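You operate a simulated robot arm through the tools that you are given. There is no shell and no other tool.

Carry out the task below with a simulated robot arm. There is one attempt and no reset: what you move stays moved.

JOB
Dose the tube on the grey stand with 1 blue and 3 yellow strokes, then rack it.
Fine: park both spouts; the tube goes into the free hole. Set down upright: rinse tube.

Only the result counts: the job must be done as asked and must still hold three seconds after the hand-in. Knocking over, shifting, dropping, spilling or breaking anything else fails it.

ROBOT AND FRAMES
A 6-joint arm with a two-finger parallel gripper, fixed in place. Base frame: the origin is at the foot of the arm, x ahead of it, y to its left, z up; the work surface is at about z = 0. Lengths are in mm, angles in rad, forces in N, time in s.
With the tool pointing down near the work surface it reaches from about 140 to 580 mm from the base axis. Its first joint turns from -1.152 to 1.152 rad. Payload 2.1 kg.
The TCP is the grasp point between the finger pads, 30 mm short of the fingertips. In the tool frame z runs along the fingers and y along their closing line. Largest opening 94 mm; finger width 28, thickness 10; the body of the gripper, 50 by 96 mm, starts 55 mm behind the TCP.
Orientation is that of the tool frame in the base frame, as [roll, pitch, yaw] about the fixed x, y, z axes, in that order (R = Rz(yaw) Ry(pitch) Rx(roll)). With the fingers straight down and closing along the base's y, the tool's x points along the base's -x, its y along +y and its z along -z.

CONTROLS
- The arm moves only by the tool servo_tool. Its argument "moves" is a list of rows, each a list of 7 numbers: the shift along the base's x, y, z in mm, then the turn, a rotation vector about the base's x, y, z in rad, then the finger opening in mm, from 0 to 94. In form: [[dx, dy, dz, wx, wy, wz, gripper], ...]. A call has 1 to 20 rows; each row shifts and turns the commanded pose from where the row before left it. Each row takes 0.2 s and may step no farther than 50 mm and 0.15 rad from the row before; otherwise, or with a gripper value out of range, the whole call is refused. A pose out of reach is approached as far as the arm can. The call stops where the force on the tool passes 70 N (or 10 N more than at its start, if that is more) or the arm is blocked; 0.2 s more then pass. The fingers move at their own pace (about 72 mm/s each) and stop on an object; they squeeze with about 44 N. The grip force told is the motor's: it shows also when the fingers shut on nothing. Time passes only in rows, and 0.2 s behind the last, so rows that do not move let the fingers close. The reply holds the time, the measured pose of the TCP, the force on the tool along the base axes, the opening and the grip force, in the units named above and with some noise, with the torque about the TCP (base axes, N m) and any sound that the robot's microphone picked up.
- Cameras (640 x 400 px; columns grow to the right, rows downward): "scene" is fixed at [32.1, -353.9, 495.3]; the picture's right is [0.93, -0.36, 0.00], its down [-0.17, -0.43, -0.89] and it looks along [0.32, 0.83, -0.47] (base axes); focal length 300 px, centre (320, 200). "wrist" rides on the gripper at [76, 14, -102] in the tool frame; the picture's right is [-0.18, 0.98, 0.00], its down [-0.75, -0.14, -0.64] and it looks along [-0.63, -0.12, 0.77] (tool axes); focal length 243 px, centre (320, 200). There is no depth. A picture from a camera that has moved, and an enlarged one, comes with that camera's place and axes in the base frame and with its lens.
- capture(camera): a new picture of that camera. It takes no simulated time.
- zoom(camera, box): a new picture of the part [left, top, right, bottom] of that camera's present view, enlarged. It takes no simulated time.
- finish_job(): hands the job in; it is judged then, once.

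Places have to be worked out from the pictures, the camera data and where the tool is seen. Open the gripper and draw the arm clear of the work before you hand the job in, unless the task says otherwise.

The tools are called after "Emit:" by a JSON object that holds its "method" and its "body". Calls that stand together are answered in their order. servo_tool: Moves the arm, as the interface text tells. Its arguments: {"type":"object","properties":{"moves":{"type":"array"}},"required":["moves"]} The other tools are called the same way: capture (camera) takes a picture; zoom (camera, box) takes an enlarged picture of a part of a camera's view; finish_job () hands the job in.

At the start:

```text
time: 0.0
tcp_pos: [283.0, 119.8, 383.9]
ee_rot: [3.139, -0.001, -3.14]
contact_force: [-0.2, 0.3, -0.2]
moment: [-0.01, 0.02, 0.01]
finger_gap: 93.8
grasp_force: 0.1
```

scene: 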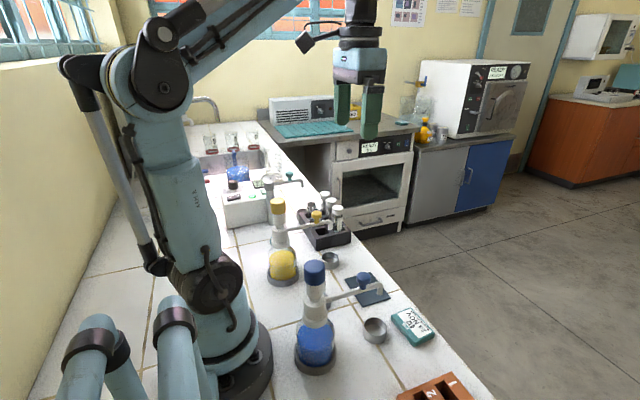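
wrist: 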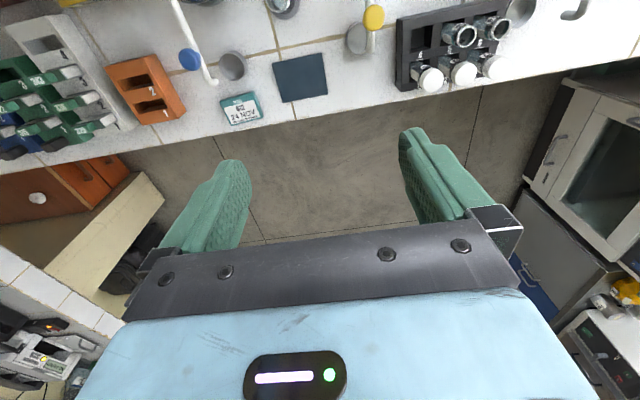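

The scene shows two dispensers (yellow and blue), a rack, and several items; I'll enlarge parts of the scene to identify the tube, stand and rack.

Emit:
{"method": "zoom", "body": {"camera": "scene", "box": [220, 160, 380, 260]}}

Emit:
{"method": "zoom", "body": {"camera": "scene", "box": [260, 240, 480, 400]}}

Emit:
{"method": "zoom", "body": {"camera": "wrist", "box": [0, 0, 320, 200]}}

Emit:
{"method": "zoom", "body": {"camera": "wrist", "box": [320, 0, 640, 200]}}

```text
4.00 times, centred on (300, 210) of scene
camera zoom: at [32.1, -353.9, 495.3], right [0.93, -0.36, 0.0], down [-0.17, -0.43, -0.89], along [0.32, 0.83, -0.47], focal length 1198 px, centre (400, 160)
```

zoom: 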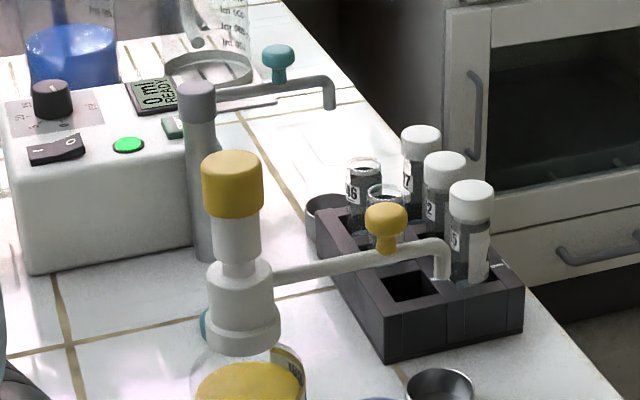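

```text
2.50 times, centred on (370, 320) of scene
camera zoom: at [32.1, -353.9, 495.3], right [0.93, -0.36, 0.0], down [-0.17, -0.43, -0.89], along [0.32, 0.83, -0.47], focal length 749 px, centre (195, -100)
```

zoom: 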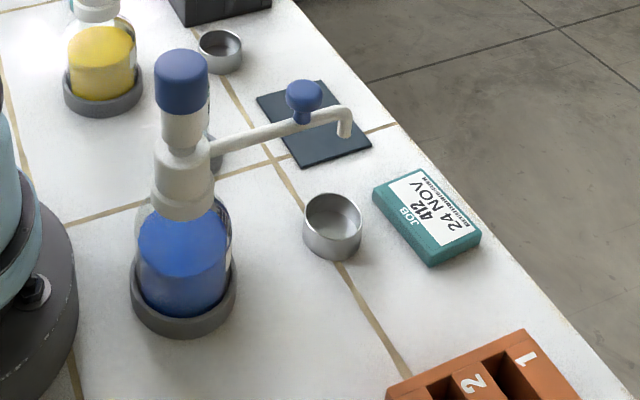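

```text
2.00 times, centred on (160, 100) of wrist
camera zoom: at [205.0, 135.0, 485.4], right [0.18, 0.98, 0.0], down [0.75, -0.14, 0.64], along [0.63, -0.12, -0.77], focal length 485 px, centre (640, 400)
```

zoom: 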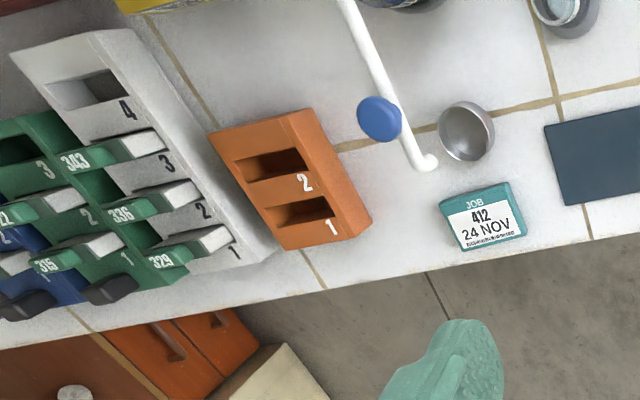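

```text
2.00 times, centred on (480, 100) of wrist
camera zoom: at [205.0, 135.0, 485.4], right [0.18, 0.98, 0.0], down [0.75, -0.14, 0.64], along [0.63, -0.12, -0.77], focal length 485 px, centre (0, 400)
```

zoom: 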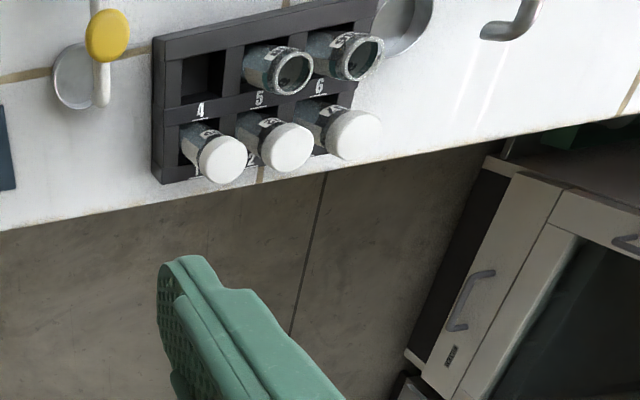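

The tube on the grey stand seems hidden behind the blue dispenser, at about (205, 72). I'll draw the arm back and a bit higher to see the whole bench from the wrist camera.

Emit:
{"method": "servo_tool", "body": {"moves": [[-40, -20, 0, 0, 0, 0, 94], [-40, -20, 0, 0, 0, 0, 94], [-30, -20, 0, 0, 0, 0, 94]]}}

Emit:
{"method": "capture", "body": {"camera": "wrist"}}

Emit:
{"method": "capture", "body": {"camera": "scene"}}

```text
time: 0.8
tcp_pos: [172.5, 60.2, 382.6]
ee_rot: [3.139, 0.003, 3.141]
contact_force: [1.1, 0.0, 0.1]
moment: [0.01, -0.02, -0.01]
finger_gap: 93.9
grasp_force: 0.2
```

```text
taken
camera wrist: at [94.3, 74.7, 485.2], right [0.18, 0.98, 0.0], down [0.75, -0.14, 0.64], along [0.63, -0.12, -0.77], focal length 243 px, centre (320, 200)
```

wrist: 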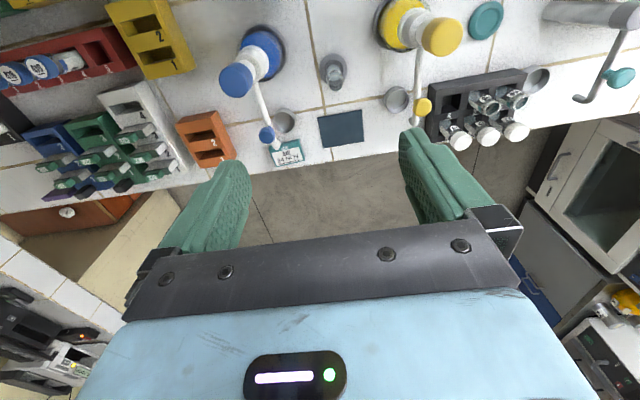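

```text
taken
```

scene: 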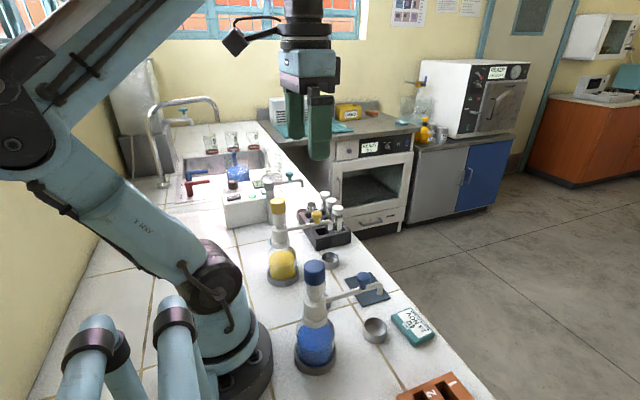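

Now the whole bench can be seen. I'll enlarge the area of the dispensers, stand and rack.

Emit:
{"method": "zoom", "body": {"camera": "wrist", "box": [200, 0, 440, 150]}}

Emit:
{"method": "zoom", "body": {"camera": "wrist", "box": [360, 0, 640, 175]}}

Emit:
{"method": "zoom", "body": {"camera": "wrist", "box": [0, 0, 300, 188]}}

Emit:
{"method": "zoom", "body": {"camera": "wrist", "box": [280, 20, 380, 82]}}

```text
2.67 times, centred on (320, 75) of wrist
camera zoom: at [94.3, 74.7, 485.2], right [0.18, 0.98, 0.0], down [0.75, -0.14, 0.64], along [0.63, -0.12, -0.77], focal length 647 px, centre (320, 533)
```

zoom: 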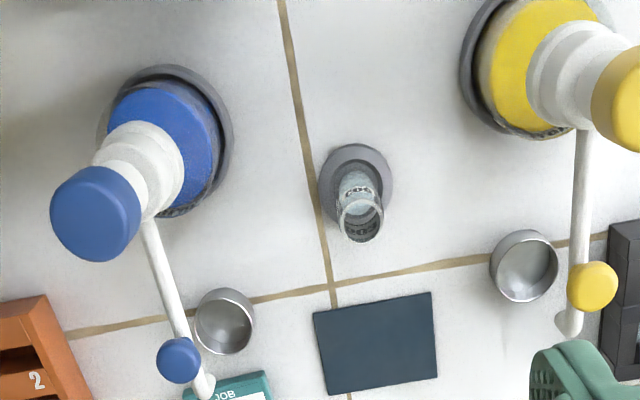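

```text
2.29 times, centred on (500, 88) of wrist
camera zoom: at [94.3, 74.7, 485.2], right [0.18, 0.98, 0.0], down [0.75, -0.14, 0.64], along [0.63, -0.12, -0.77], focal length 555 px, centre (-91, 457)
```

zoom: 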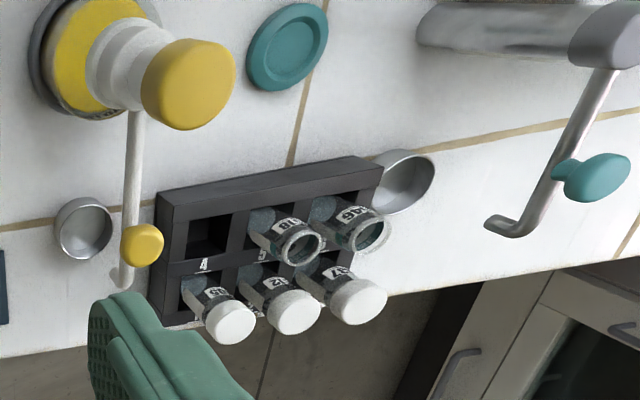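

```text
2.13 times, centred on (150, 94) of wrist
camera zoom: at [94.3, 74.7, 485.2], right [0.18, 0.98, 0.0], down [0.75, -0.14, 0.64], along [0.63, -0.12, -0.77], focal length 516 px, centre (682, 426)
```

zoom: 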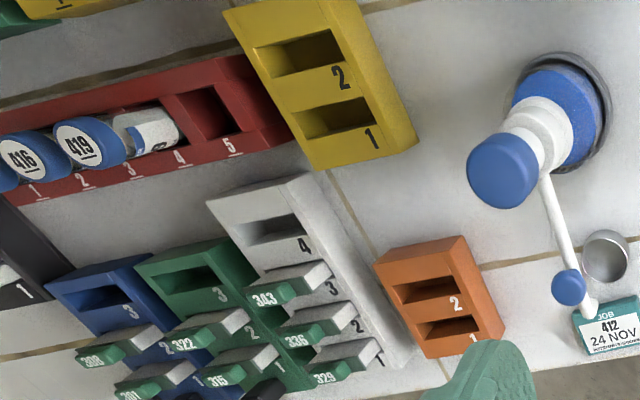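

```text
6.40 times, centred on (330, 51) of wrist
camera zoom: at [94.3, 74.7, 485.2], right [0.18, 0.98, 0.0], down [0.75, -0.14, 0.64], along [0.63, -0.12, -0.77], focal length 1553 px, centre (256, 1154)
```

zoom: 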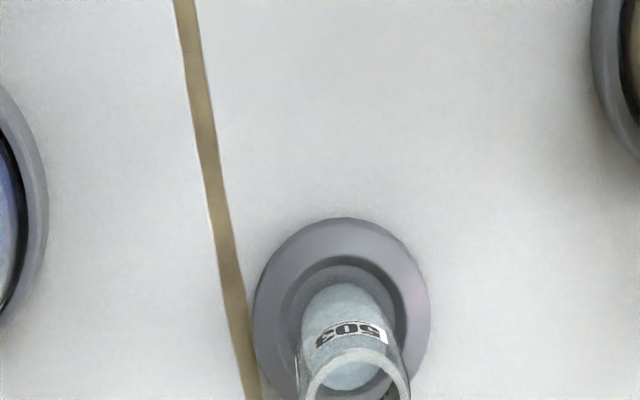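

I can see tube 503 on a round grey stand at roughly (195, 75), and free hole 4 in the black rack. Next I'll look for the "rinse tube" and other items in enlarged scene views.

Emit:
{"method": "zoom", "body": {"camera": "scene", "box": [150, 110, 310, 210]}}

Emit:
{"method": "zoom", "body": {"camera": "scene", "box": [290, 170, 370, 220]}}

Emit:
{"method": "zoom", "body": {"camera": "scene", "box": [290, 180, 370, 250]}}

Emit:
{"method": "zoom", "body": {"camera": "wrist", "box": [420, 60, 540, 160]}}

Emit:
{"method": "zoom", "body": {"camera": "scene", "box": [380, 40, 540, 160]}}

```text
4.00 times, centred on (230, 160) of scene
camera zoom: at [32.2, -353.9, 495.3], right [0.93, -0.36, 0.0], down [-0.17, -0.43, -0.89], along [0.32, 0.83, -0.47], focal length 1198 px, centre (680, 360)
```

zoom: 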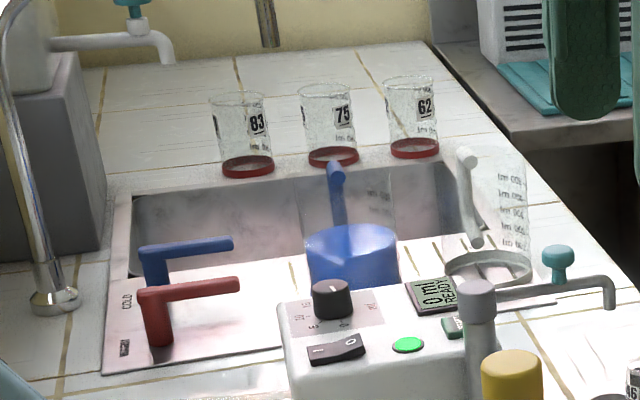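

```text
8.00 times, centred on (330, 195) of scene
camera zoom: at [32.2, -353.9, 495.3], right [0.93, -0.36, 0.0], down [-0.17, -0.43, -0.89], along [0.32, 0.83, -0.47], focal length 2397 px, centre (240, 240)
```

zoom: 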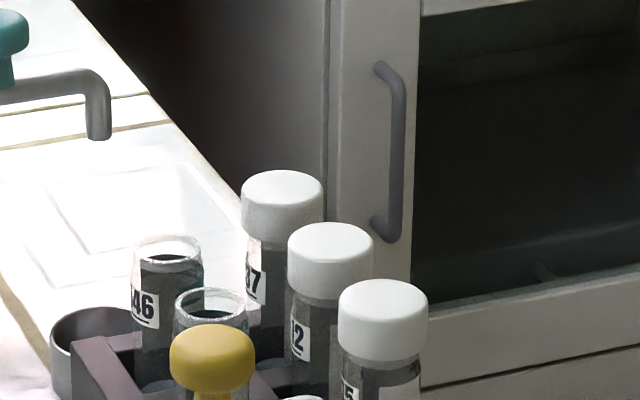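

```text
5.71 times, centred on (330, 215) of scene
camera zoom: at [32.2, -353.9, 495.3], right [0.93, -0.36, 0.0], down [-0.17, -0.43, -0.89], along [0.32, 0.83, -0.47], focal length 1712 px, centre (263, 114)
```

zoom: 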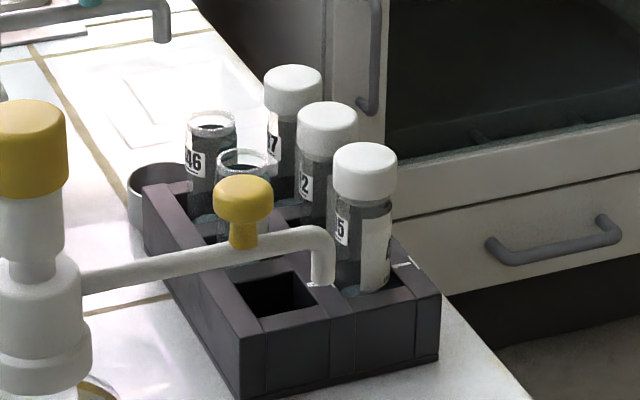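

```text
4.00 times, centred on (480, 110) of wrist
camera zoom: at [94.3, 74.7, 485.2], right [0.18, 0.98, 0.0], down [0.75, -0.14, 0.64], along [0.63, -0.12, -0.77], focal length 970 px, centre (-320, 560)
```

zoom: 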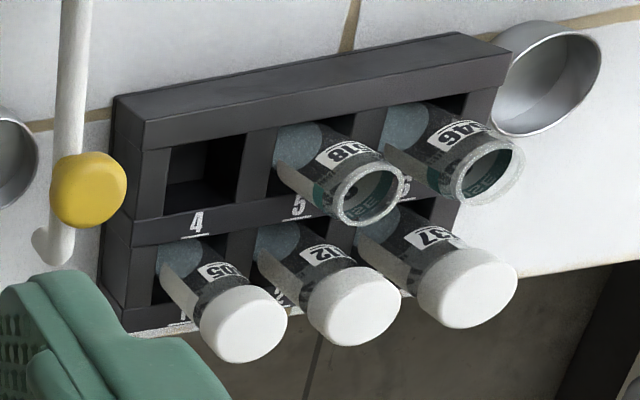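

```text
3.33 times, centred on (460, 100) of scene
camera zoom: at [32.2, -353.9, 495.3], right [0.93, -0.36, 0.0], down [-0.17, -0.43, -0.89], along [0.32, 0.83, -0.47], focal length 999 px, centre (-147, 533)
```

zoom: 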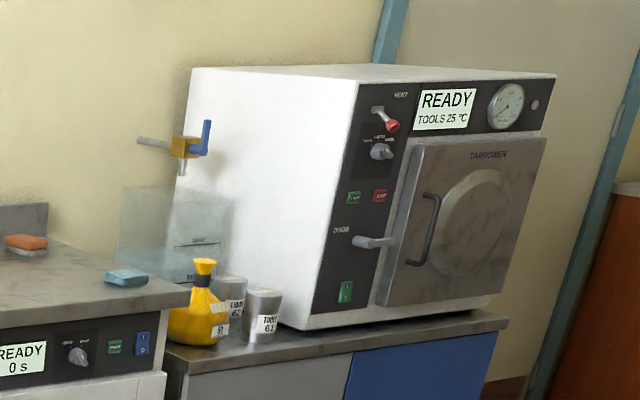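

No rinse tube is visible by the sink. I'll swing the wrist camera left to look at the far part of the bench near the rinse unit.

Emit:
{"method": "servo_tool", "body": {"moves": [[0, 45, 0, 0, 0, 0, 94], [0, 45, 0, 0, 0, 0, 94], [0, 45, 0, 0, 0, 0, 94], [0, 30, 0, 0, 0, 0, 94]]}}

Emit:
{"method": "capture", "body": {"camera": "wrist"}}

Emit:
{"method": "capture", "body": {"camera": "scene"}}

```text
time: 1.8
tcp_pos: [173.2, 226.8, 382.3]
ee_rot: [3.14, 0.001, 3.141]
contact_force: [0.2, -0.7, -0.7]
moment: [0.0, -0.03, 0.03]
finger_gap: 94.0
grasp_force: 0.1
```

```text
taken
camera wrist: at [94.4, 241.3, 485.0], right [0.18, 0.98, 0.0], down [0.75, -0.14, 0.64], along [0.63, -0.12, -0.77], focal length 243 px, centre (320, 200)
```

wrist: 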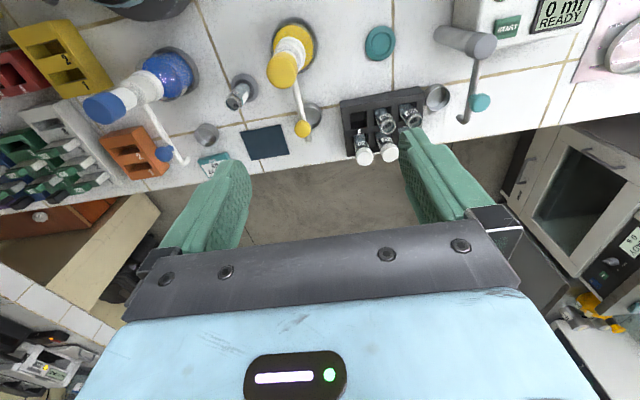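

```text
taken
```

scene: 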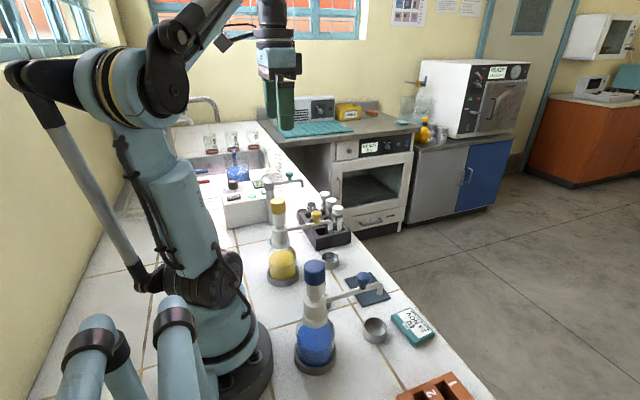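

Emit:
{"method": "zoom", "body": {"camera": "wrist", "box": [320, 0, 640, 160]}}

Emit:
{"method": "zoom", "body": {"camera": "wrist", "box": [180, 0, 420, 170]}}

Emit:
{"method": "zoom", "body": {"camera": "wrist", "box": [330, 70, 460, 170]}}

Emit:
{"method": "zoom", "body": {"camera": "scene", "box": [390, 0, 500, 30]}}

```text
2.00 times, centred on (480, 80) of wrist
camera zoom: at [94.4, 241.3, 485.0], right [0.18, 0.98, 0.0], down [0.75, -0.14, 0.64], along [0.63, -0.12, -0.77], focal length 485 px, centre (0, 440)
```

zoom: 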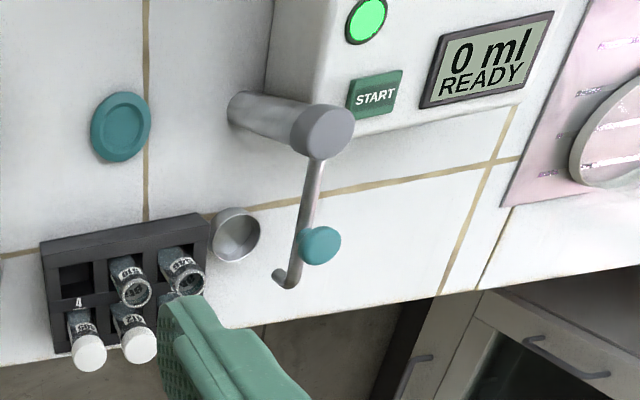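

```text
2.35 times, centred on (300, 85) of wrist
camera zoom: at [94.4, 241.3, 485.0], right [0.18, 0.98, 0.0], down [0.75, -0.14, 0.64], along [0.63, -0.12, -0.77], focal length 571 px, centre (367, 471)
```

zoom: 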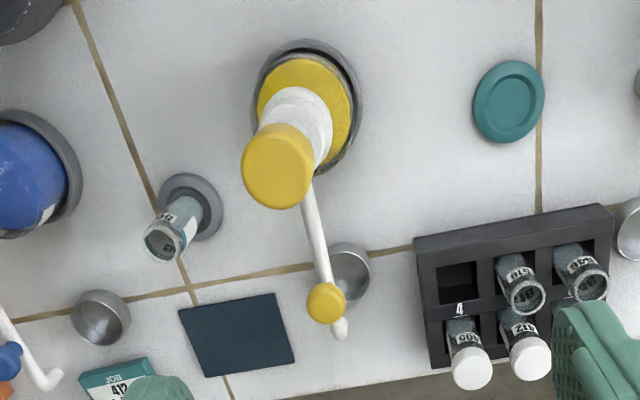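

```text
4.00 times, centred on (395, 120) of wrist
camera zoom: at [94.4, 241.3, 485.0], right [0.18, 0.98, 0.0], down [0.75, -0.14, 0.64], along [0.63, -0.12, -0.77], focal length 970 px, centre (20, 520)
```

zoom: 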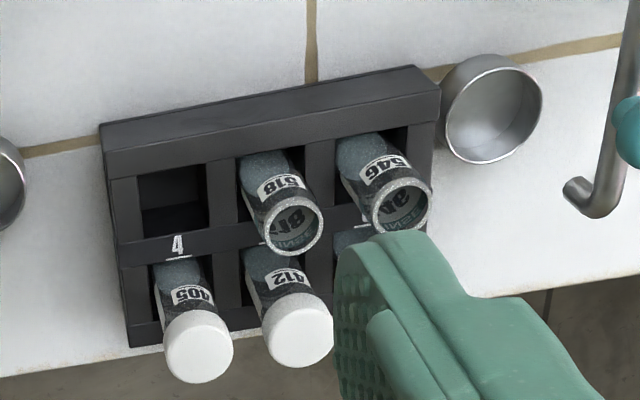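

```text
5.82 times, centred on (445, 15) of scene
camera zoom: at [32.1, -353.9, 495.3], right [0.93, -0.36, 0.0], down [-0.17, -0.43, -0.89], along [0.32, 0.83, -0.47], focal length 1743 px, centre (-407, 1276)
```

zoom: 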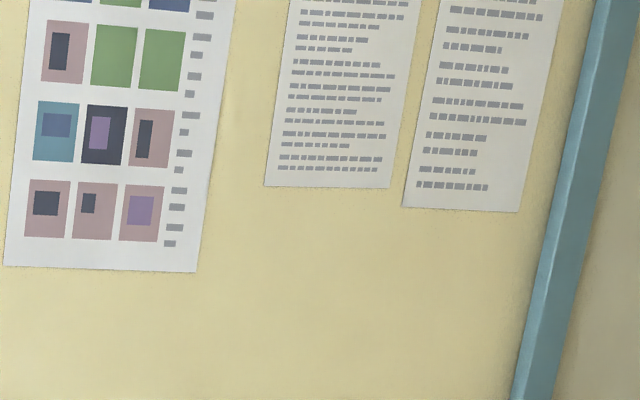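

The teal disc looks like a second stand (for the rinse unit). Tubes 518 and 546 have text on their labels; I'll enlarge these more.

Emit:
{"method": "zoom", "body": {"camera": "wrist", "box": [370, 95, 440, 140]}}

Emit:
{"method": "zoom", "body": {"camera": "wrist", "box": [215, 60, 285, 115]}}

Emit:
{"method": "zoom", "body": {"camera": "scene", "box": [300, 185, 350, 235]}}

Emit:
{"method": "zoom", "body": {"camera": "scene", "box": [215, 150, 315, 240]}}

```text
8.89 times, centred on (405, 118) of wrist
camera zoom: at [94.4, 241.3, 485.0], right [0.18, 0.98, 0.0], down [0.75, -0.14, 0.64], along [0.63, -0.12, -0.77], focal length 2157 px, centre (-436, 933)
```

zoom: 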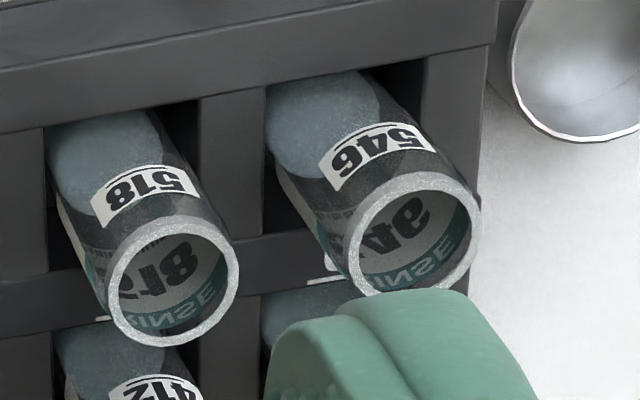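

```text
7.27 times, centred on (250, 88) of wrist
camera zoom: at [94.4, 241.3, 485.0], right [0.18, 0.98, 0.0], down [0.75, -0.14, 0.64], along [0.63, -0.12, -0.77], focal length 1764 px, centre (829, 1018)
```

zoom: 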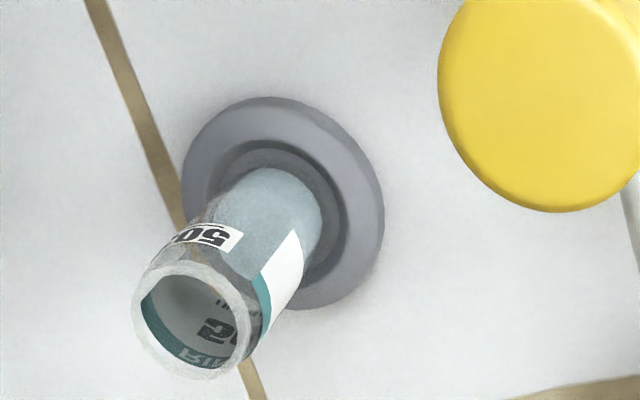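

```text
8.00 times, centred on (325, 210) of scene
camera zoom: at [32.1, -353.9, 495.3], right [0.93, -0.36, 0.0], down [-0.17, -0.43, -0.89], along [0.32, 0.83, -0.47], focal length 2397 px, centre (280, 120)
```

zoom: 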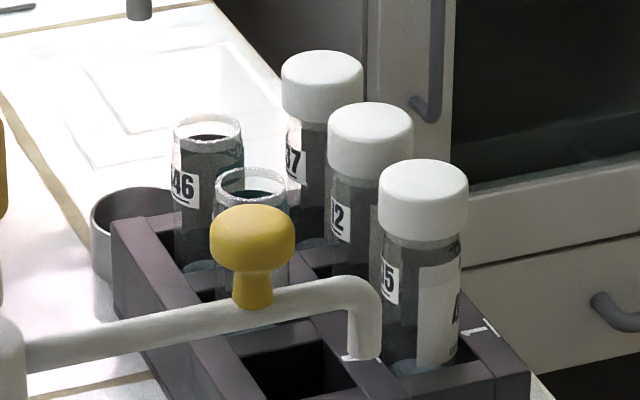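

```text
4.44 times, centred on (265, 195) of scene
camera zoom: at [32.1, -353.9, 495.3], right [0.93, -0.36, 0.0], down [-0.17, -0.43, -0.89], along [0.32, 0.83, -0.47], focal length 1332 px, centre (564, 222)
```

zoom: 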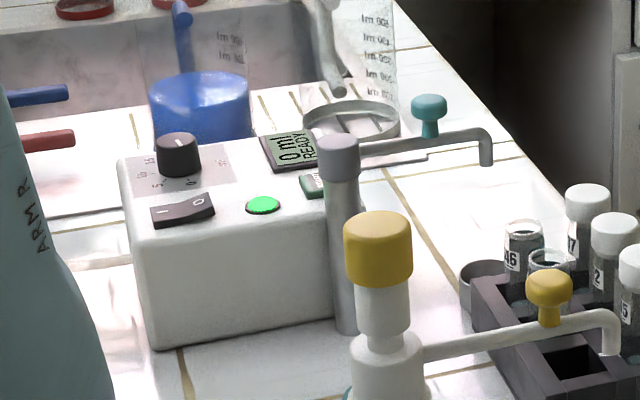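

The labels on the open tubes all carry a teal "RINSE" band, 503 included, so the remark means tube 503 itself must be kept upright. Now I need accurate geometry of both dispensers, so I'll enlarge them in the scene view.

Emit:
{"method": "zoom", "body": {"camera": "scene", "box": [280, 250, 408, 330]}}

Emit:
{"method": "zoom", "body": {"camera": "scene", "box": [250, 185, 378, 265]}}

Emit:
{"method": "zoom", "body": {"camera": "scene", "box": [280, 310, 408, 390]}}

Emit:
{"method": "zoom", "body": {"camera": "wrist", "box": [60, 30, 220, 130]}}

Emit:
{"method": "zoom", "body": {"camera": "wrist", "box": [240, 10, 352, 80]}}

Emit:
{"method": "zoom", "body": {"camera": "wrist", "box": [250, 80, 362, 150]}}

```text
5.00 times, centred on (344, 290) of scene
camera zoom: at [32.1, -353.9, 495.3], right [0.93, -0.36, 0.0], down [-0.17, -0.43, -0.89], along [0.32, 0.83, -0.47], focal length 1498 px, centre (200, -250)
```

zoom: 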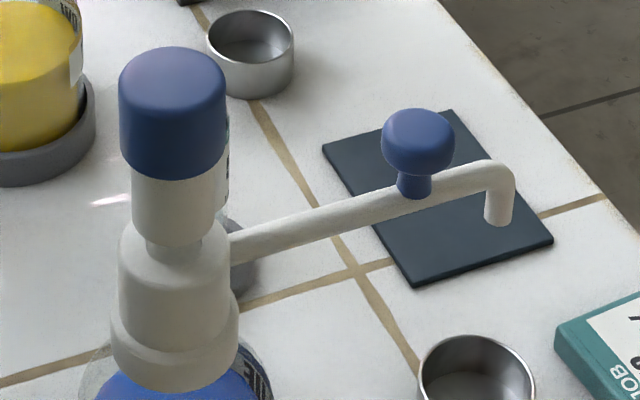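

```text
5.00 times, centred on (314, 225) of scene
camera zoom: at [32.1, -353.9, 495.3], right [0.93, -0.36, 0.0], down [-0.17, -0.43, -0.89], along [0.32, 0.83, -0.47], focal length 1498 px, centre (350, 75)
```

zoom: 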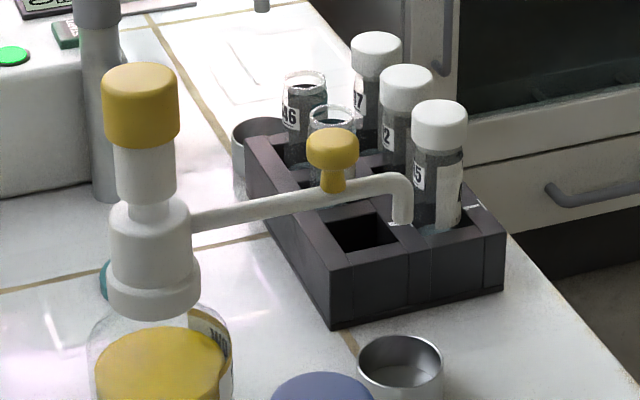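

```text
5.00 times, centred on (344, 350) of scene
camera zoom: at [32.1, -353.9, 495.3], right [0.93, -0.36, 0.0], down [-0.17, -0.43, -0.89], along [0.32, 0.83, -0.47], focal length 1498 px, centre (200, -550)
```

zoom: 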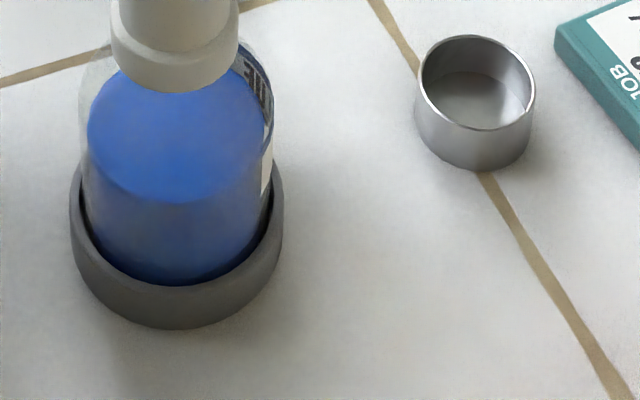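

```text
4.00 times, centred on (140, 80) of wrist
camera zoom: at [94.4, 241.3, 485.0], right [0.18, 0.98, 0.0], down [0.75, -0.14, 0.64], along [0.63, -0.12, -0.77], focal length 970 px, centre (1040, 680)
```

zoom: 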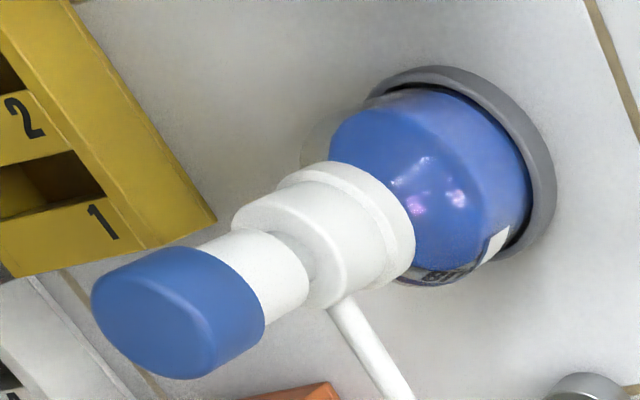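

```text
5.71 times, centred on (296, 45) of wrist
camera zoom: at [94.4, 241.3, 485.0], right [0.18, 0.98, 0.0], down [0.75, -0.14, 0.64], along [0.63, -0.12, -0.77], focal length 1386 px, centre (457, 1086)
```

zoom: 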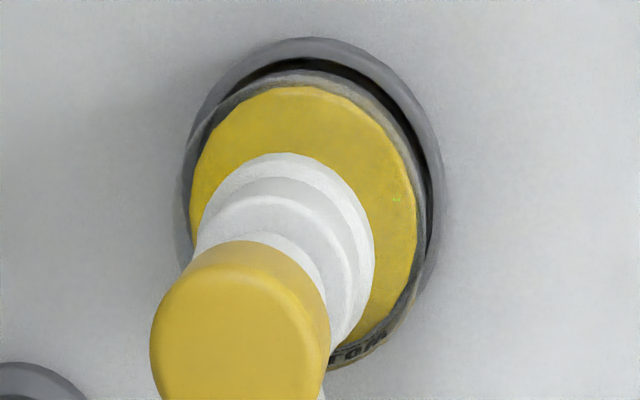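

```text
5.71 times, centred on (306, 115) of wrist
camera zoom: at [94.4, 241.3, 485.0], right [0.18, 0.98, 0.0], down [0.75, -0.14, 0.64], along [0.63, -0.12, -0.77], focal length 1386 px, centre (400, 686)
```

zoom: 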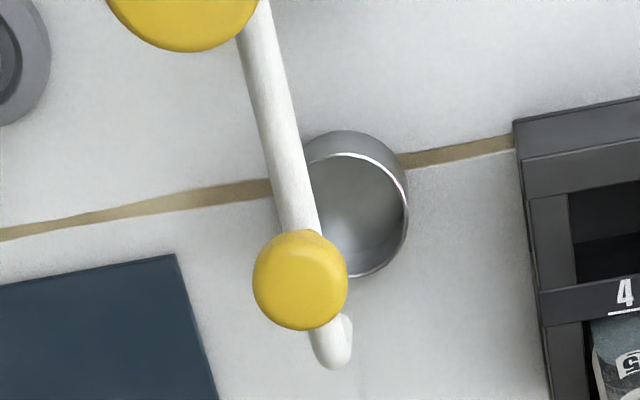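

Worked out so far (mm): blue dispenser axis ≈ (147.5, −33), its knob ≈ (234, −30.6, 148), tip ≈ (270, −30, 100) over its cup; yellow axis ≈ (148, 188), knob ≈ (234, 190, 148), tip over its cup at (268, 190). The tube stands ≈ (195, 78), about 120 mm from both axes, so each spout can be swivelled over it by about 67°. I'll move above the blue knob with fingers partly open.

Emit:
{"method": "servo_tool", "body": {"moves": [[10, -43, -15, 0, 0, 0, 50], [10, -43, -15, 0, 0, 0, 50], [10, -43, -15, 0, 0, 0, 50], [10, -43, -15, 0, 0, 0, 50], [10, -43, -15, 0, 0, 0, 50], [11, -42.5, -15, 0, 0, 0, 50], [0, 0, -32, 0, 0, 0, 50], [0, 0, 0, 0, 0, 0, 50]]}}

Emit:
{"method": "capture", "body": {"camera": "wrist"}}

Emit:
{"method": "zoom", "body": {"camera": "scene", "box": [260, 130, 440, 320]}}

```text
time: 3.6
tcp_pos: [235.3, -31.6, 260.9]
ee_rot: [3.139, 0.001, -3.141]
contact_force: [-0.5, 0.0, -1.0]
moment: [0.03, 0.0, 0.01]
finger_gap: 50.1
grasp_force: 0.0
```

```text
taken
camera wrist: at [156.2, -17.8, 363.5], right [0.18, 0.98, 0.0], down [0.75, -0.14, 0.64], along [0.63, -0.12, -0.77], focal length 243 px, centre (320, 200)
```

wrist: 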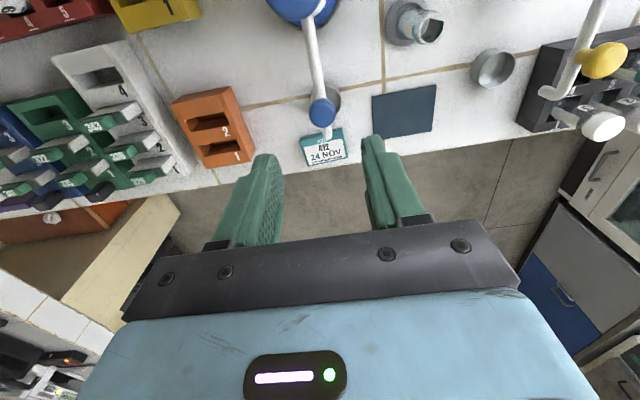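

```text
2.11 times, centred on (350, 225) of scene
camera zoom: at [32.1, -353.9, 495.3], right [0.93, -0.36, 0.0], down [-0.17, -0.43, -0.89], along [0.32, 0.83, -0.47], focal length 631 px, centre (257, 147)
```

zoom: 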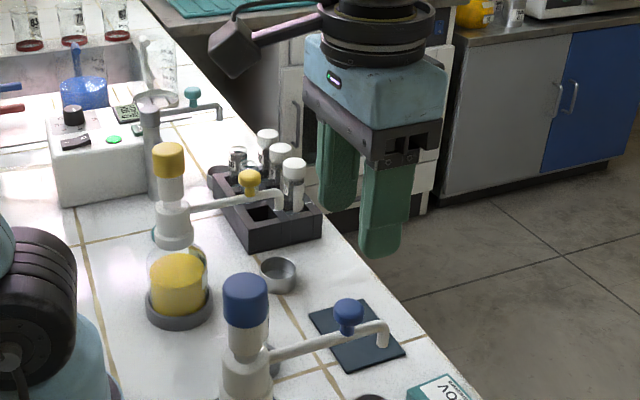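

The fingers are right above the blue knob (≈ (233, −30)). I'll shift slightly and go down so that the fingers straddle it, tips at about z = 126.

Emit:
{"method": "servo_tool", "body": {"moves": [[-2, 1.5, -40, 0, 0, 0, 50], [0, 0, -40, 0, 0, 0, 50], [0, 0, -24, 0, 0, 0, 50], [0, 0, 0, 0, 0, 0, 50]]}}

Emit:
{"method": "capture", "body": {"camera": "wrist"}}

Emit:
{"method": "zoom", "body": {"camera": "scene", "box": [280, 240, 408, 330]}}

```text
time: 4.6
tcp_pos: [233.4, -29.1, 157.8]
ee_rot: [3.14, -0.001, 3.14]
contact_force: [-0.6, 0.5, -0.3]
moment: [-0.01, -0.03, 0.0]
finger_gap: 49.9
grasp_force: 0.1
```

```text
taken
camera wrist: at [154.3, -15.6, 260.2], right [0.18, 0.98, 0.0], down [0.75, -0.14, 0.64], along [0.63, -0.12, -0.77], focal length 243 px, centre (320, 200)
```

wrist: 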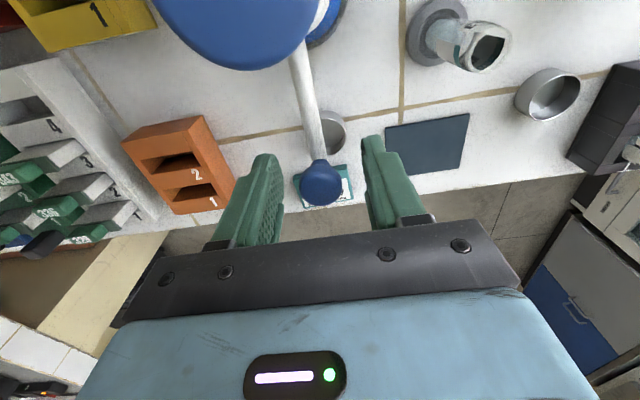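

```text
4.44 times, centred on (344, 285) of scene
camera zoom: at [32.1, -353.9, 495.3], right [0.93, -0.36, 0.0], down [-0.17, -0.43, -0.89], along [0.32, 0.83, -0.47], focal length 1332 px, centre (213, -178)
```

zoom: 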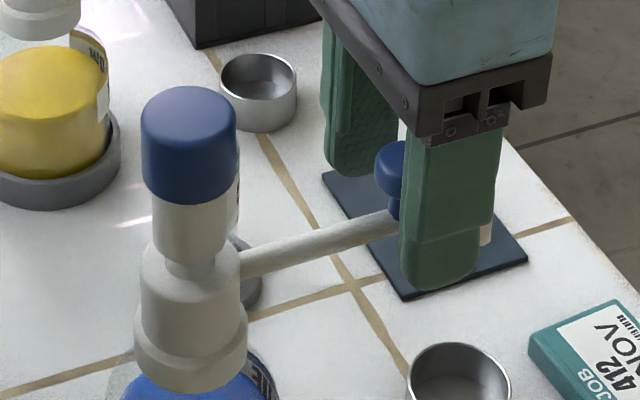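

The knob sits between the fingers at ≈ (235.5, −29.3). I'll narrow the fingers to a loose 28 mm around it and check that there's no side load.

Emit:
{"method": "servo_tool", "body": {"moves": [[1.5, 0, 0, 0, 0, 0, 36], [0, 0, 0, 0, 0, 0, 28], [0, 0, 0, 0, 0, 0, 28]]}}

Emit:
{"method": "zoom", "body": {"camera": "wrist", "box": [220, 100, 420, 225]}}

```text
time: 5.4
tcp_pos: [234.4, -30.1, 158.0]
ee_rot: [3.14, 0.001, -3.141]
contact_force: [0.0, 0.0, -0.2]
moment: [-0.05, 0.01, 0.01]
finger_gap: 28.2
grasp_force: 0.0
```

```text
3.20 times, centred on (320, 162) of wrist
camera zoom: at [155.6, -15.7, 260.2], right [0.18, 0.98, 0.0], down [0.75, -0.14, 0.64], along [0.63, -0.12, -0.77], focal length 776 px, centre (320, 320)
```

zoom: 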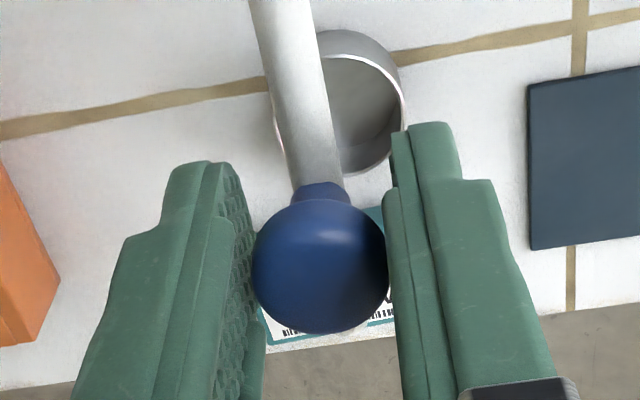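

The knob fits loosely between the pads with no force. Now I begin the arc about the blue axis (first ~25°), yaw following.

Emit:
{"method": "servo_tool", "body": {"moves": [[0.5, 6.5, 0, 0, 0, 0.1134, 28], [-1.05, 6.84, 0, 0, 0, 0.0785, 28], [-1.58, 6.73, 0, 0, 0, 0.0785, 28], [-2.11, 6.59, 0, 0, 0, 0.0785, 28], [-2.62, 6.4, 0, 0, 0, 0.0785, 28], [0, 0, 0, 0, 0, 0, 28]]}}

Emit:
{"method": "capture", "body": {"camera": "wrist"}}

Emit:
{"method": "zoom", "body": {"camera": "scene", "box": [260, 230, 420, 370]}}

```text
time: 6.8
tcp_pos: [227.3, 3.5, 157.4]
ee_rot: [-3.141, 0.0, -2.713]
contact_force: [-0.5, 0.4, -0.6]
moment: [0.04, 0.0, -0.03]
finger_gap: 27.8
grasp_force: 0.0
```

```text
taken
camera wrist: at [149.8, -15.6, 259.6], right [-0.24, 0.97, 0.0], down [0.74, 0.18, 0.64], along [0.62, 0.16, -0.77], focal length 243 px, centre (320, 200)
```

wrist: 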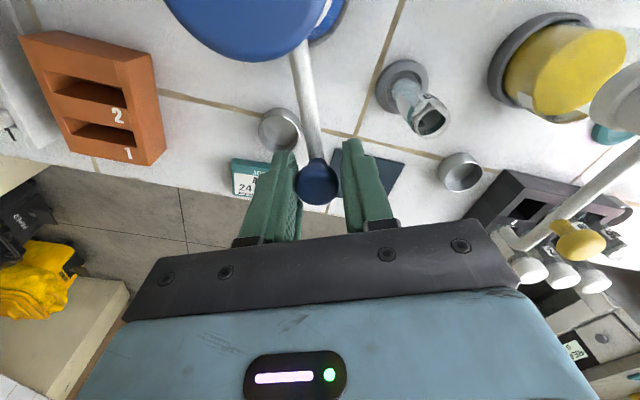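

```text
2.86 times, centred on (340, 300) of scene
camera zoom: at [32.1, -353.9, 495.3], right [0.93, -0.36, 0.0], down [-0.17, -0.43, -0.89], along [0.32, 0.83, -0.47], focal length 856 px, centre (263, -86)
```

zoom: 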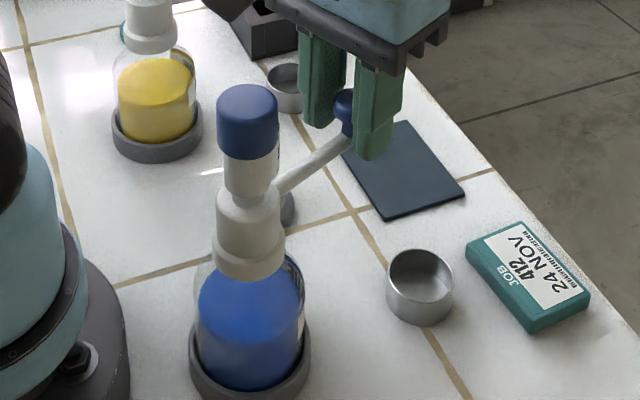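

The spout follows smoothly without force. I'll continue to about 47°, then check the tip's height against the tube rim before going over it.

Emit:
{"method": "servo_tool", "body": {"moves": [[-3.12, 6.18, 0, 0, 0, 0.0785, 28], [-3.58, 5.92, 0, 0, 0, 0.0785, 28], [-4.05, 5.61, 0, 0, 0, 0.0785, 28], [-4.47, 5.28, 0, 0, 0, 0.0785, 28], [-4.87, 4.91, 0, 0, 0, 0.0785, 28], [0, 0, 0, 0, 0, 0, 28]]}}

Emit:
{"method": "capture", "body": {"camera": "wrist"}}

Emit:
{"method": "zoom", "body": {"camera": "scene", "box": [270, 230, 390, 320]}}

```text
time: 8.2
tcp_pos: [206.6, 32.2, 156.6]
ee_rot: [3.14, -0.001, -2.319]
contact_force: [0.4, 1.0, -0.1]
moment: [-0.01, -0.01, 0.0]
finger_gap: 28.4
grasp_force: 0.1
```

```text
taken
camera wrist: at [142.5, -15.2, 259.3], right [-0.59, 0.8, 0.0], down [0.62, 0.45, 0.64], along [0.52, 0.38, -0.77], focal length 243 px, centre (320, 200)
```

wrist: 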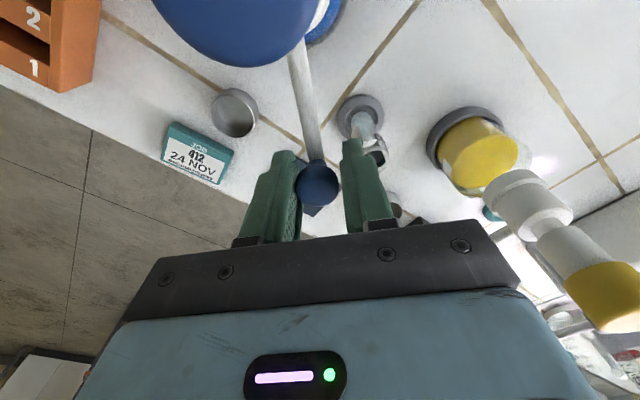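

```text
4.44 times, centred on (330, 275) of scene
camera zoom: at [32.1, -353.9, 495.3], right [0.93, -0.36, 0.0], down [-0.17, -0.43, -0.89], along [0.32, 0.83, -0.47], focal length 1332 px, centre (276, -133)
```

zoom: 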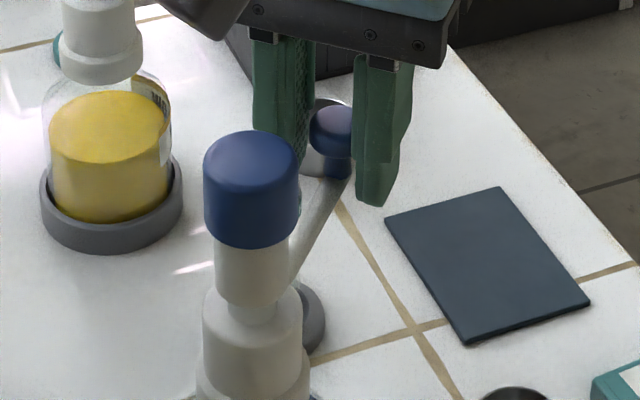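

I'll zoom the wrist view on the tube to measure rim height versus the tip.

Emit:
{"method": "zoom", "body": {"camera": "wrist", "box": [290, 80, 418, 160]}}

Emit:
{"method": "zoom", "body": {"camera": "wrist", "box": [240, 100, 400, 230]}}

```text
5.00 times, centred on (354, 120) of wrist
camera zoom: at [142.5, -15.2, 259.3], right [-0.59, 0.8, 0.0], down [0.62, 0.45, 0.64], along [0.52, 0.38, -0.77], focal length 1213 px, centre (150, 600)
```

zoom: 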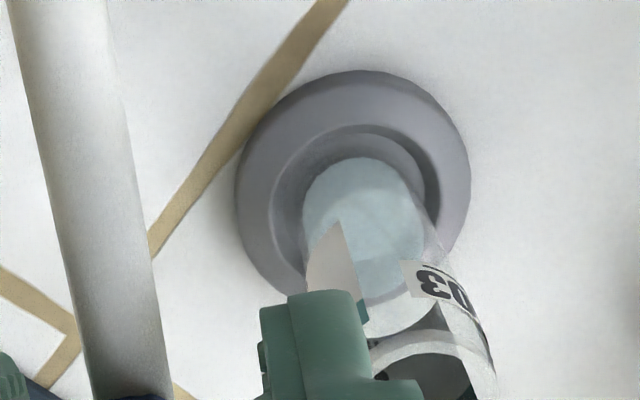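

```text
3.08 times, centred on (320, 165) of wrist
camera zoom: at [142.5, -15.2, 259.3], right [-0.59, 0.8, 0.0], down [0.62, 0.45, 0.64], along [0.52, 0.38, -0.77], focal length 746 px, centre (320, 308)
```

zoom: 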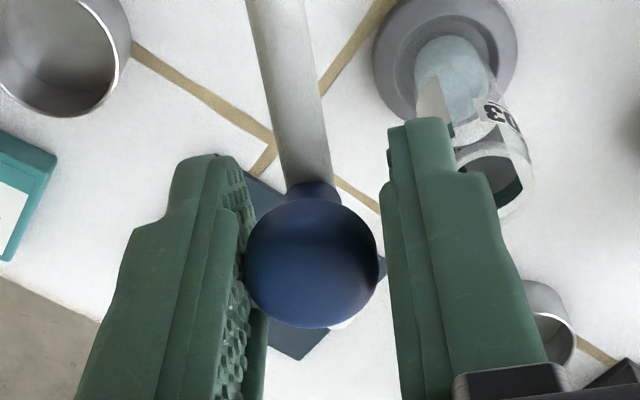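

The stand centre comes out at (195.5, 78.1), rim at z ≈ 91 and the tip at z ≈ 100, so it should pass over. I'll go on to 56° and look again before the tip gets above the rim.

Emit:
{"method": "servo_tool", "body": {"moves": [[-5.24, 4.52, 0, 0, 0, 0.0785, 28], [-5.57, 4.09, 0, 0, 0, 0.0785, 28], [0, 0, 0, 0, 0, 0, 28]]}}

Emit:
{"method": "zoom", "body": {"camera": "wrist", "box": [240, 60, 440, 225]}}

Emit:
{"method": "zoom", "body": {"camera": "scene", "box": [290, 240, 360, 320]}}

```text
time: 9.0
tcp_pos: [195.4, 41.0, 157.6]
ee_rot: [3.14, -0.002, -2.162]
contact_force: [-0.6, 0.1, 0.7]
moment: [0.01, -0.05, -0.03]
finger_gap: 28.1
grasp_force: 0.1
```

```text
2.42 times, centred on (340, 142) of wrist
camera zoom: at [139.6, -15.4, 259.4], right [-0.71, 0.7, 0.0], down [0.54, 0.55, 0.64], along [0.45, 0.46, -0.77], focal length 588 px, centre (272, 339)
```

zoom: 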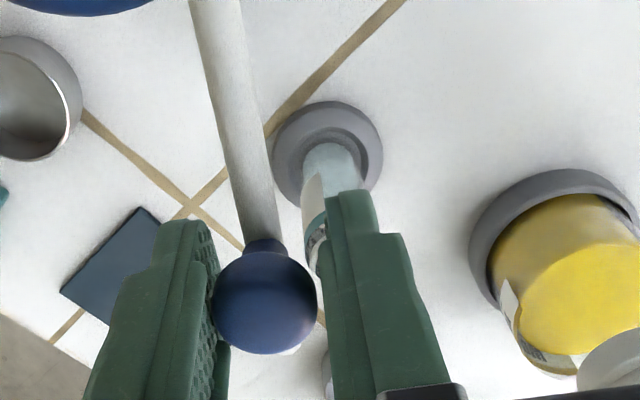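

```text
5.00 times, centred on (325, 280) of scene
camera zoom: at [32.1, -353.9, 495.3], right [0.93, -0.36, 0.0], down [-0.17, -0.43, -0.89], along [0.32, 0.83, -0.47], focal length 1498 px, centre (295, -200)
```

zoom: 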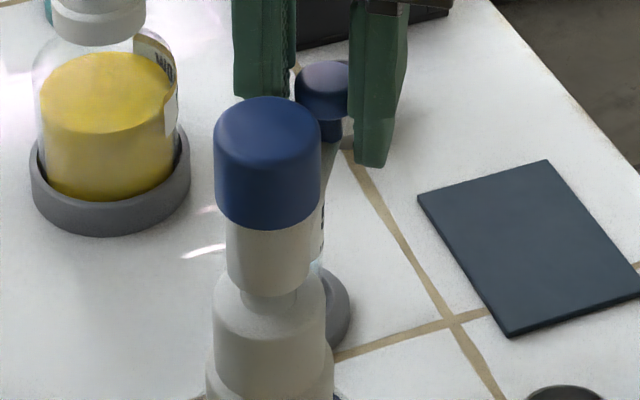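

No obstruction; the tip is about to pass above the rim. I'll move to 66.6° slowly and then check.

Emit:
{"method": "servo_tool", "body": {"moves": [[-2.97, 1.87, 0, 0, 0, 0.0393, 28], [-2.97, 1.77, 0, 0, 0, 0.0393, 28], [-3.08, 1.64, 0, 0, 0, 0.0393, 28], [-3.08, 1.53, 0, 0, 0, 0.0393, 28], [-2.25, 1.01, 0, 0, 0, 0.028, 28], [0, 0, 0, 0, 0, 0, 28]]}}

Emit:
{"method": "capture", "body": {"camera": "wrist"}}

Emit:
{"method": "zoom", "body": {"camera": "scene", "box": [280, 230, 380, 320]}}

```text
time: 10.4
tcp_pos: [182.2, 47.1, 156.2]
ee_rot: [3.142, 0.0, -1.98]
contact_force: [2.4, -1.9, -0.6]
moment: [-0.01, -0.02, -0.02]
finger_gap: 29.8
grasp_force: 1.4
```

```text
taken
camera wrist: at [136.3, -17.1, 259.2], right [-0.83, 0.56, 0.0], down [0.43, 0.64, 0.64], along [0.36, 0.53, -0.77], focal length 243 px, centre (320, 200)
```

wrist: 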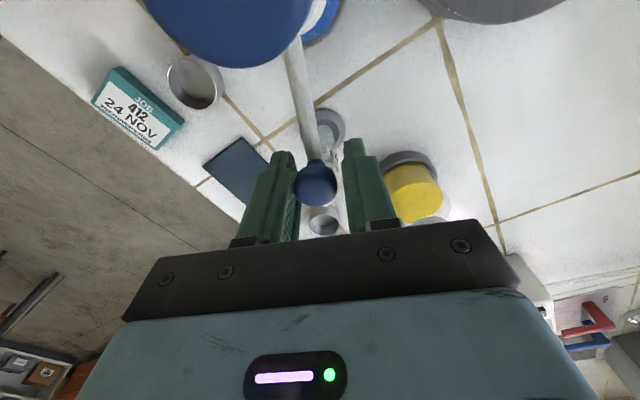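

```text
4.44 times, centred on (330, 275) of scene
camera zoom: at [32.1, -353.9, 495.3], right [0.93, -0.36, 0.0], down [-0.17, -0.43, -0.89], along [0.32, 0.83, -0.47], focal length 1332 px, centre (276, -133)
```

zoom: 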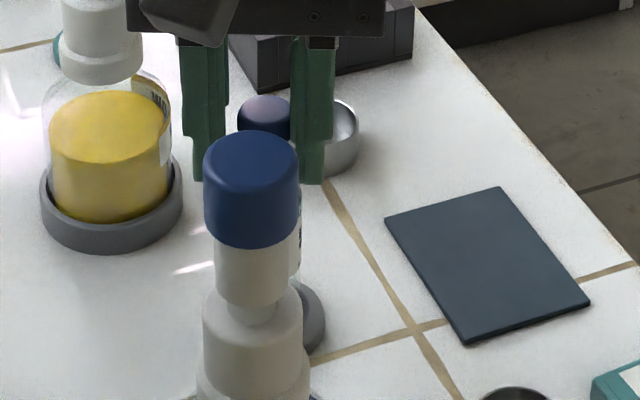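

A small resisting force (~3 N) appeared and the fingers were pushed slightly; it could be a stop of the spout or contact with the tube. I'll look closely at the tube.

Emit:
{"method": "zoom", "body": {"camera": "wrist", "box": [270, 90, 398, 170]}}

Emit:
{"method": "zoom", "body": {"camera": "wrist", "box": [255, 135, 383, 215]}}

Emit:
{"method": "zoom", "body": {"camera": "scene", "box": [300, 260, 364, 310]}}

```text
5.00 times, centred on (334, 130) of wrist
camera zoom: at [136.3, -17.1, 259.2], right [-0.83, 0.56, 0.0], down [0.43, 0.64, 0.64], along [0.36, 0.53, -0.77], focal length 1213 px, centre (250, 550)
```

zoom: 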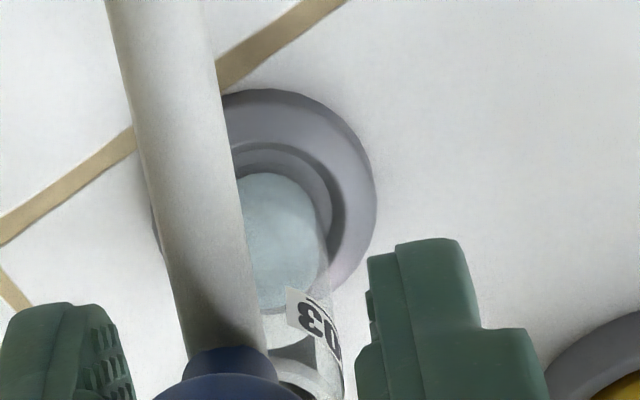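

```text
5.00 times, centred on (319, 175) of wrist
camera zoom: at [136.3, -17.1, 259.2], right [-0.83, 0.56, 0.0], down [0.43, 0.64, 0.64], along [0.36, 0.53, -0.77], focal length 1213 px, centre (325, 325)
```

zoom: 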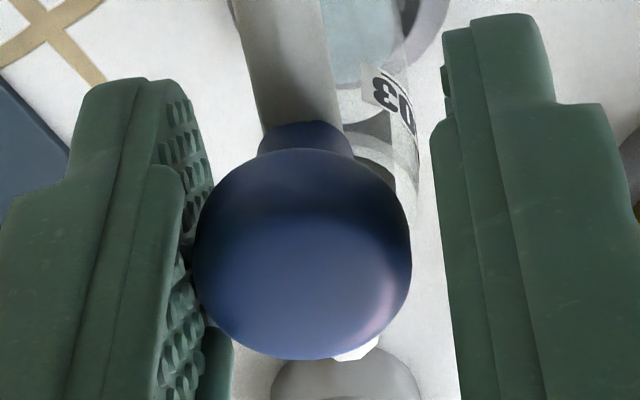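

```text
8.00 times, centred on (332, 285) of scene
camera zoom: at [32.1, -353.9, 495.3], right [0.93, -0.36, 0.0], down [-0.17, -0.43, -0.89], along [0.32, 0.83, -0.47], focal length 2397 px, centre (224, -480)
```

zoom: 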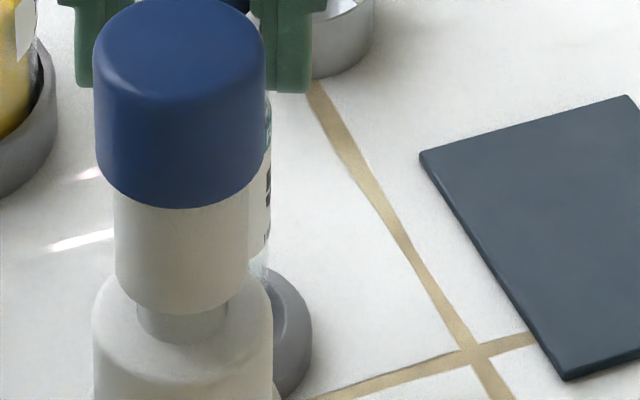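

The tube still looks upright in its recess, and the tip is above its mouth. I'll gently close on the knob to centre it and read whether something resists.

Emit:
{"method": "servo_tool", "body": {"moves": [[0, 0, 0, 0, 0, 0, 27], [0, 0, 0, 0, 0, 0, 25], [0, 0, 0, 0, 0, 0, 25]]}}

Emit:
{"method": "zoom", "body": {"camera": "wrist", "box": [255, 105, 383, 215]}}

```text
time: 11.2
tcp_pos: [182.2, 48.0, 156.4]
ee_rot: [3.142, 0.0, -1.98]
contact_force: [6.2, -2.4, -3.0]
moment: [0.03, -0.03, -0.05]
finger_gap: 28.9
grasp_force: 4.0
```

```text
3.64 times, centred on (319, 160) of wrist
camera zoom: at [136.4, -17.0, 259.2], right [-0.83, 0.56, 0.0], down [0.43, 0.63, 0.64], along [0.36, 0.53, -0.77], focal length 882 px, centre (324, 346)
```

zoom: 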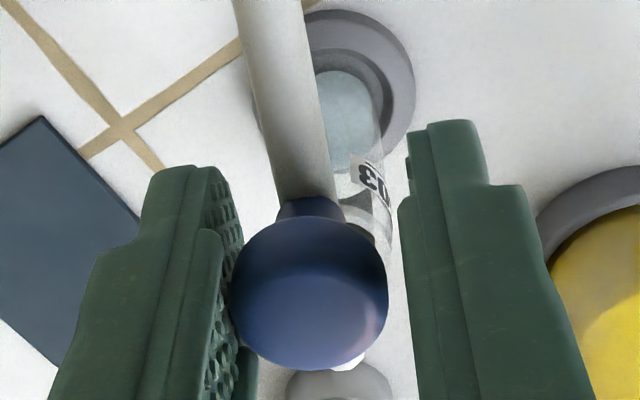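

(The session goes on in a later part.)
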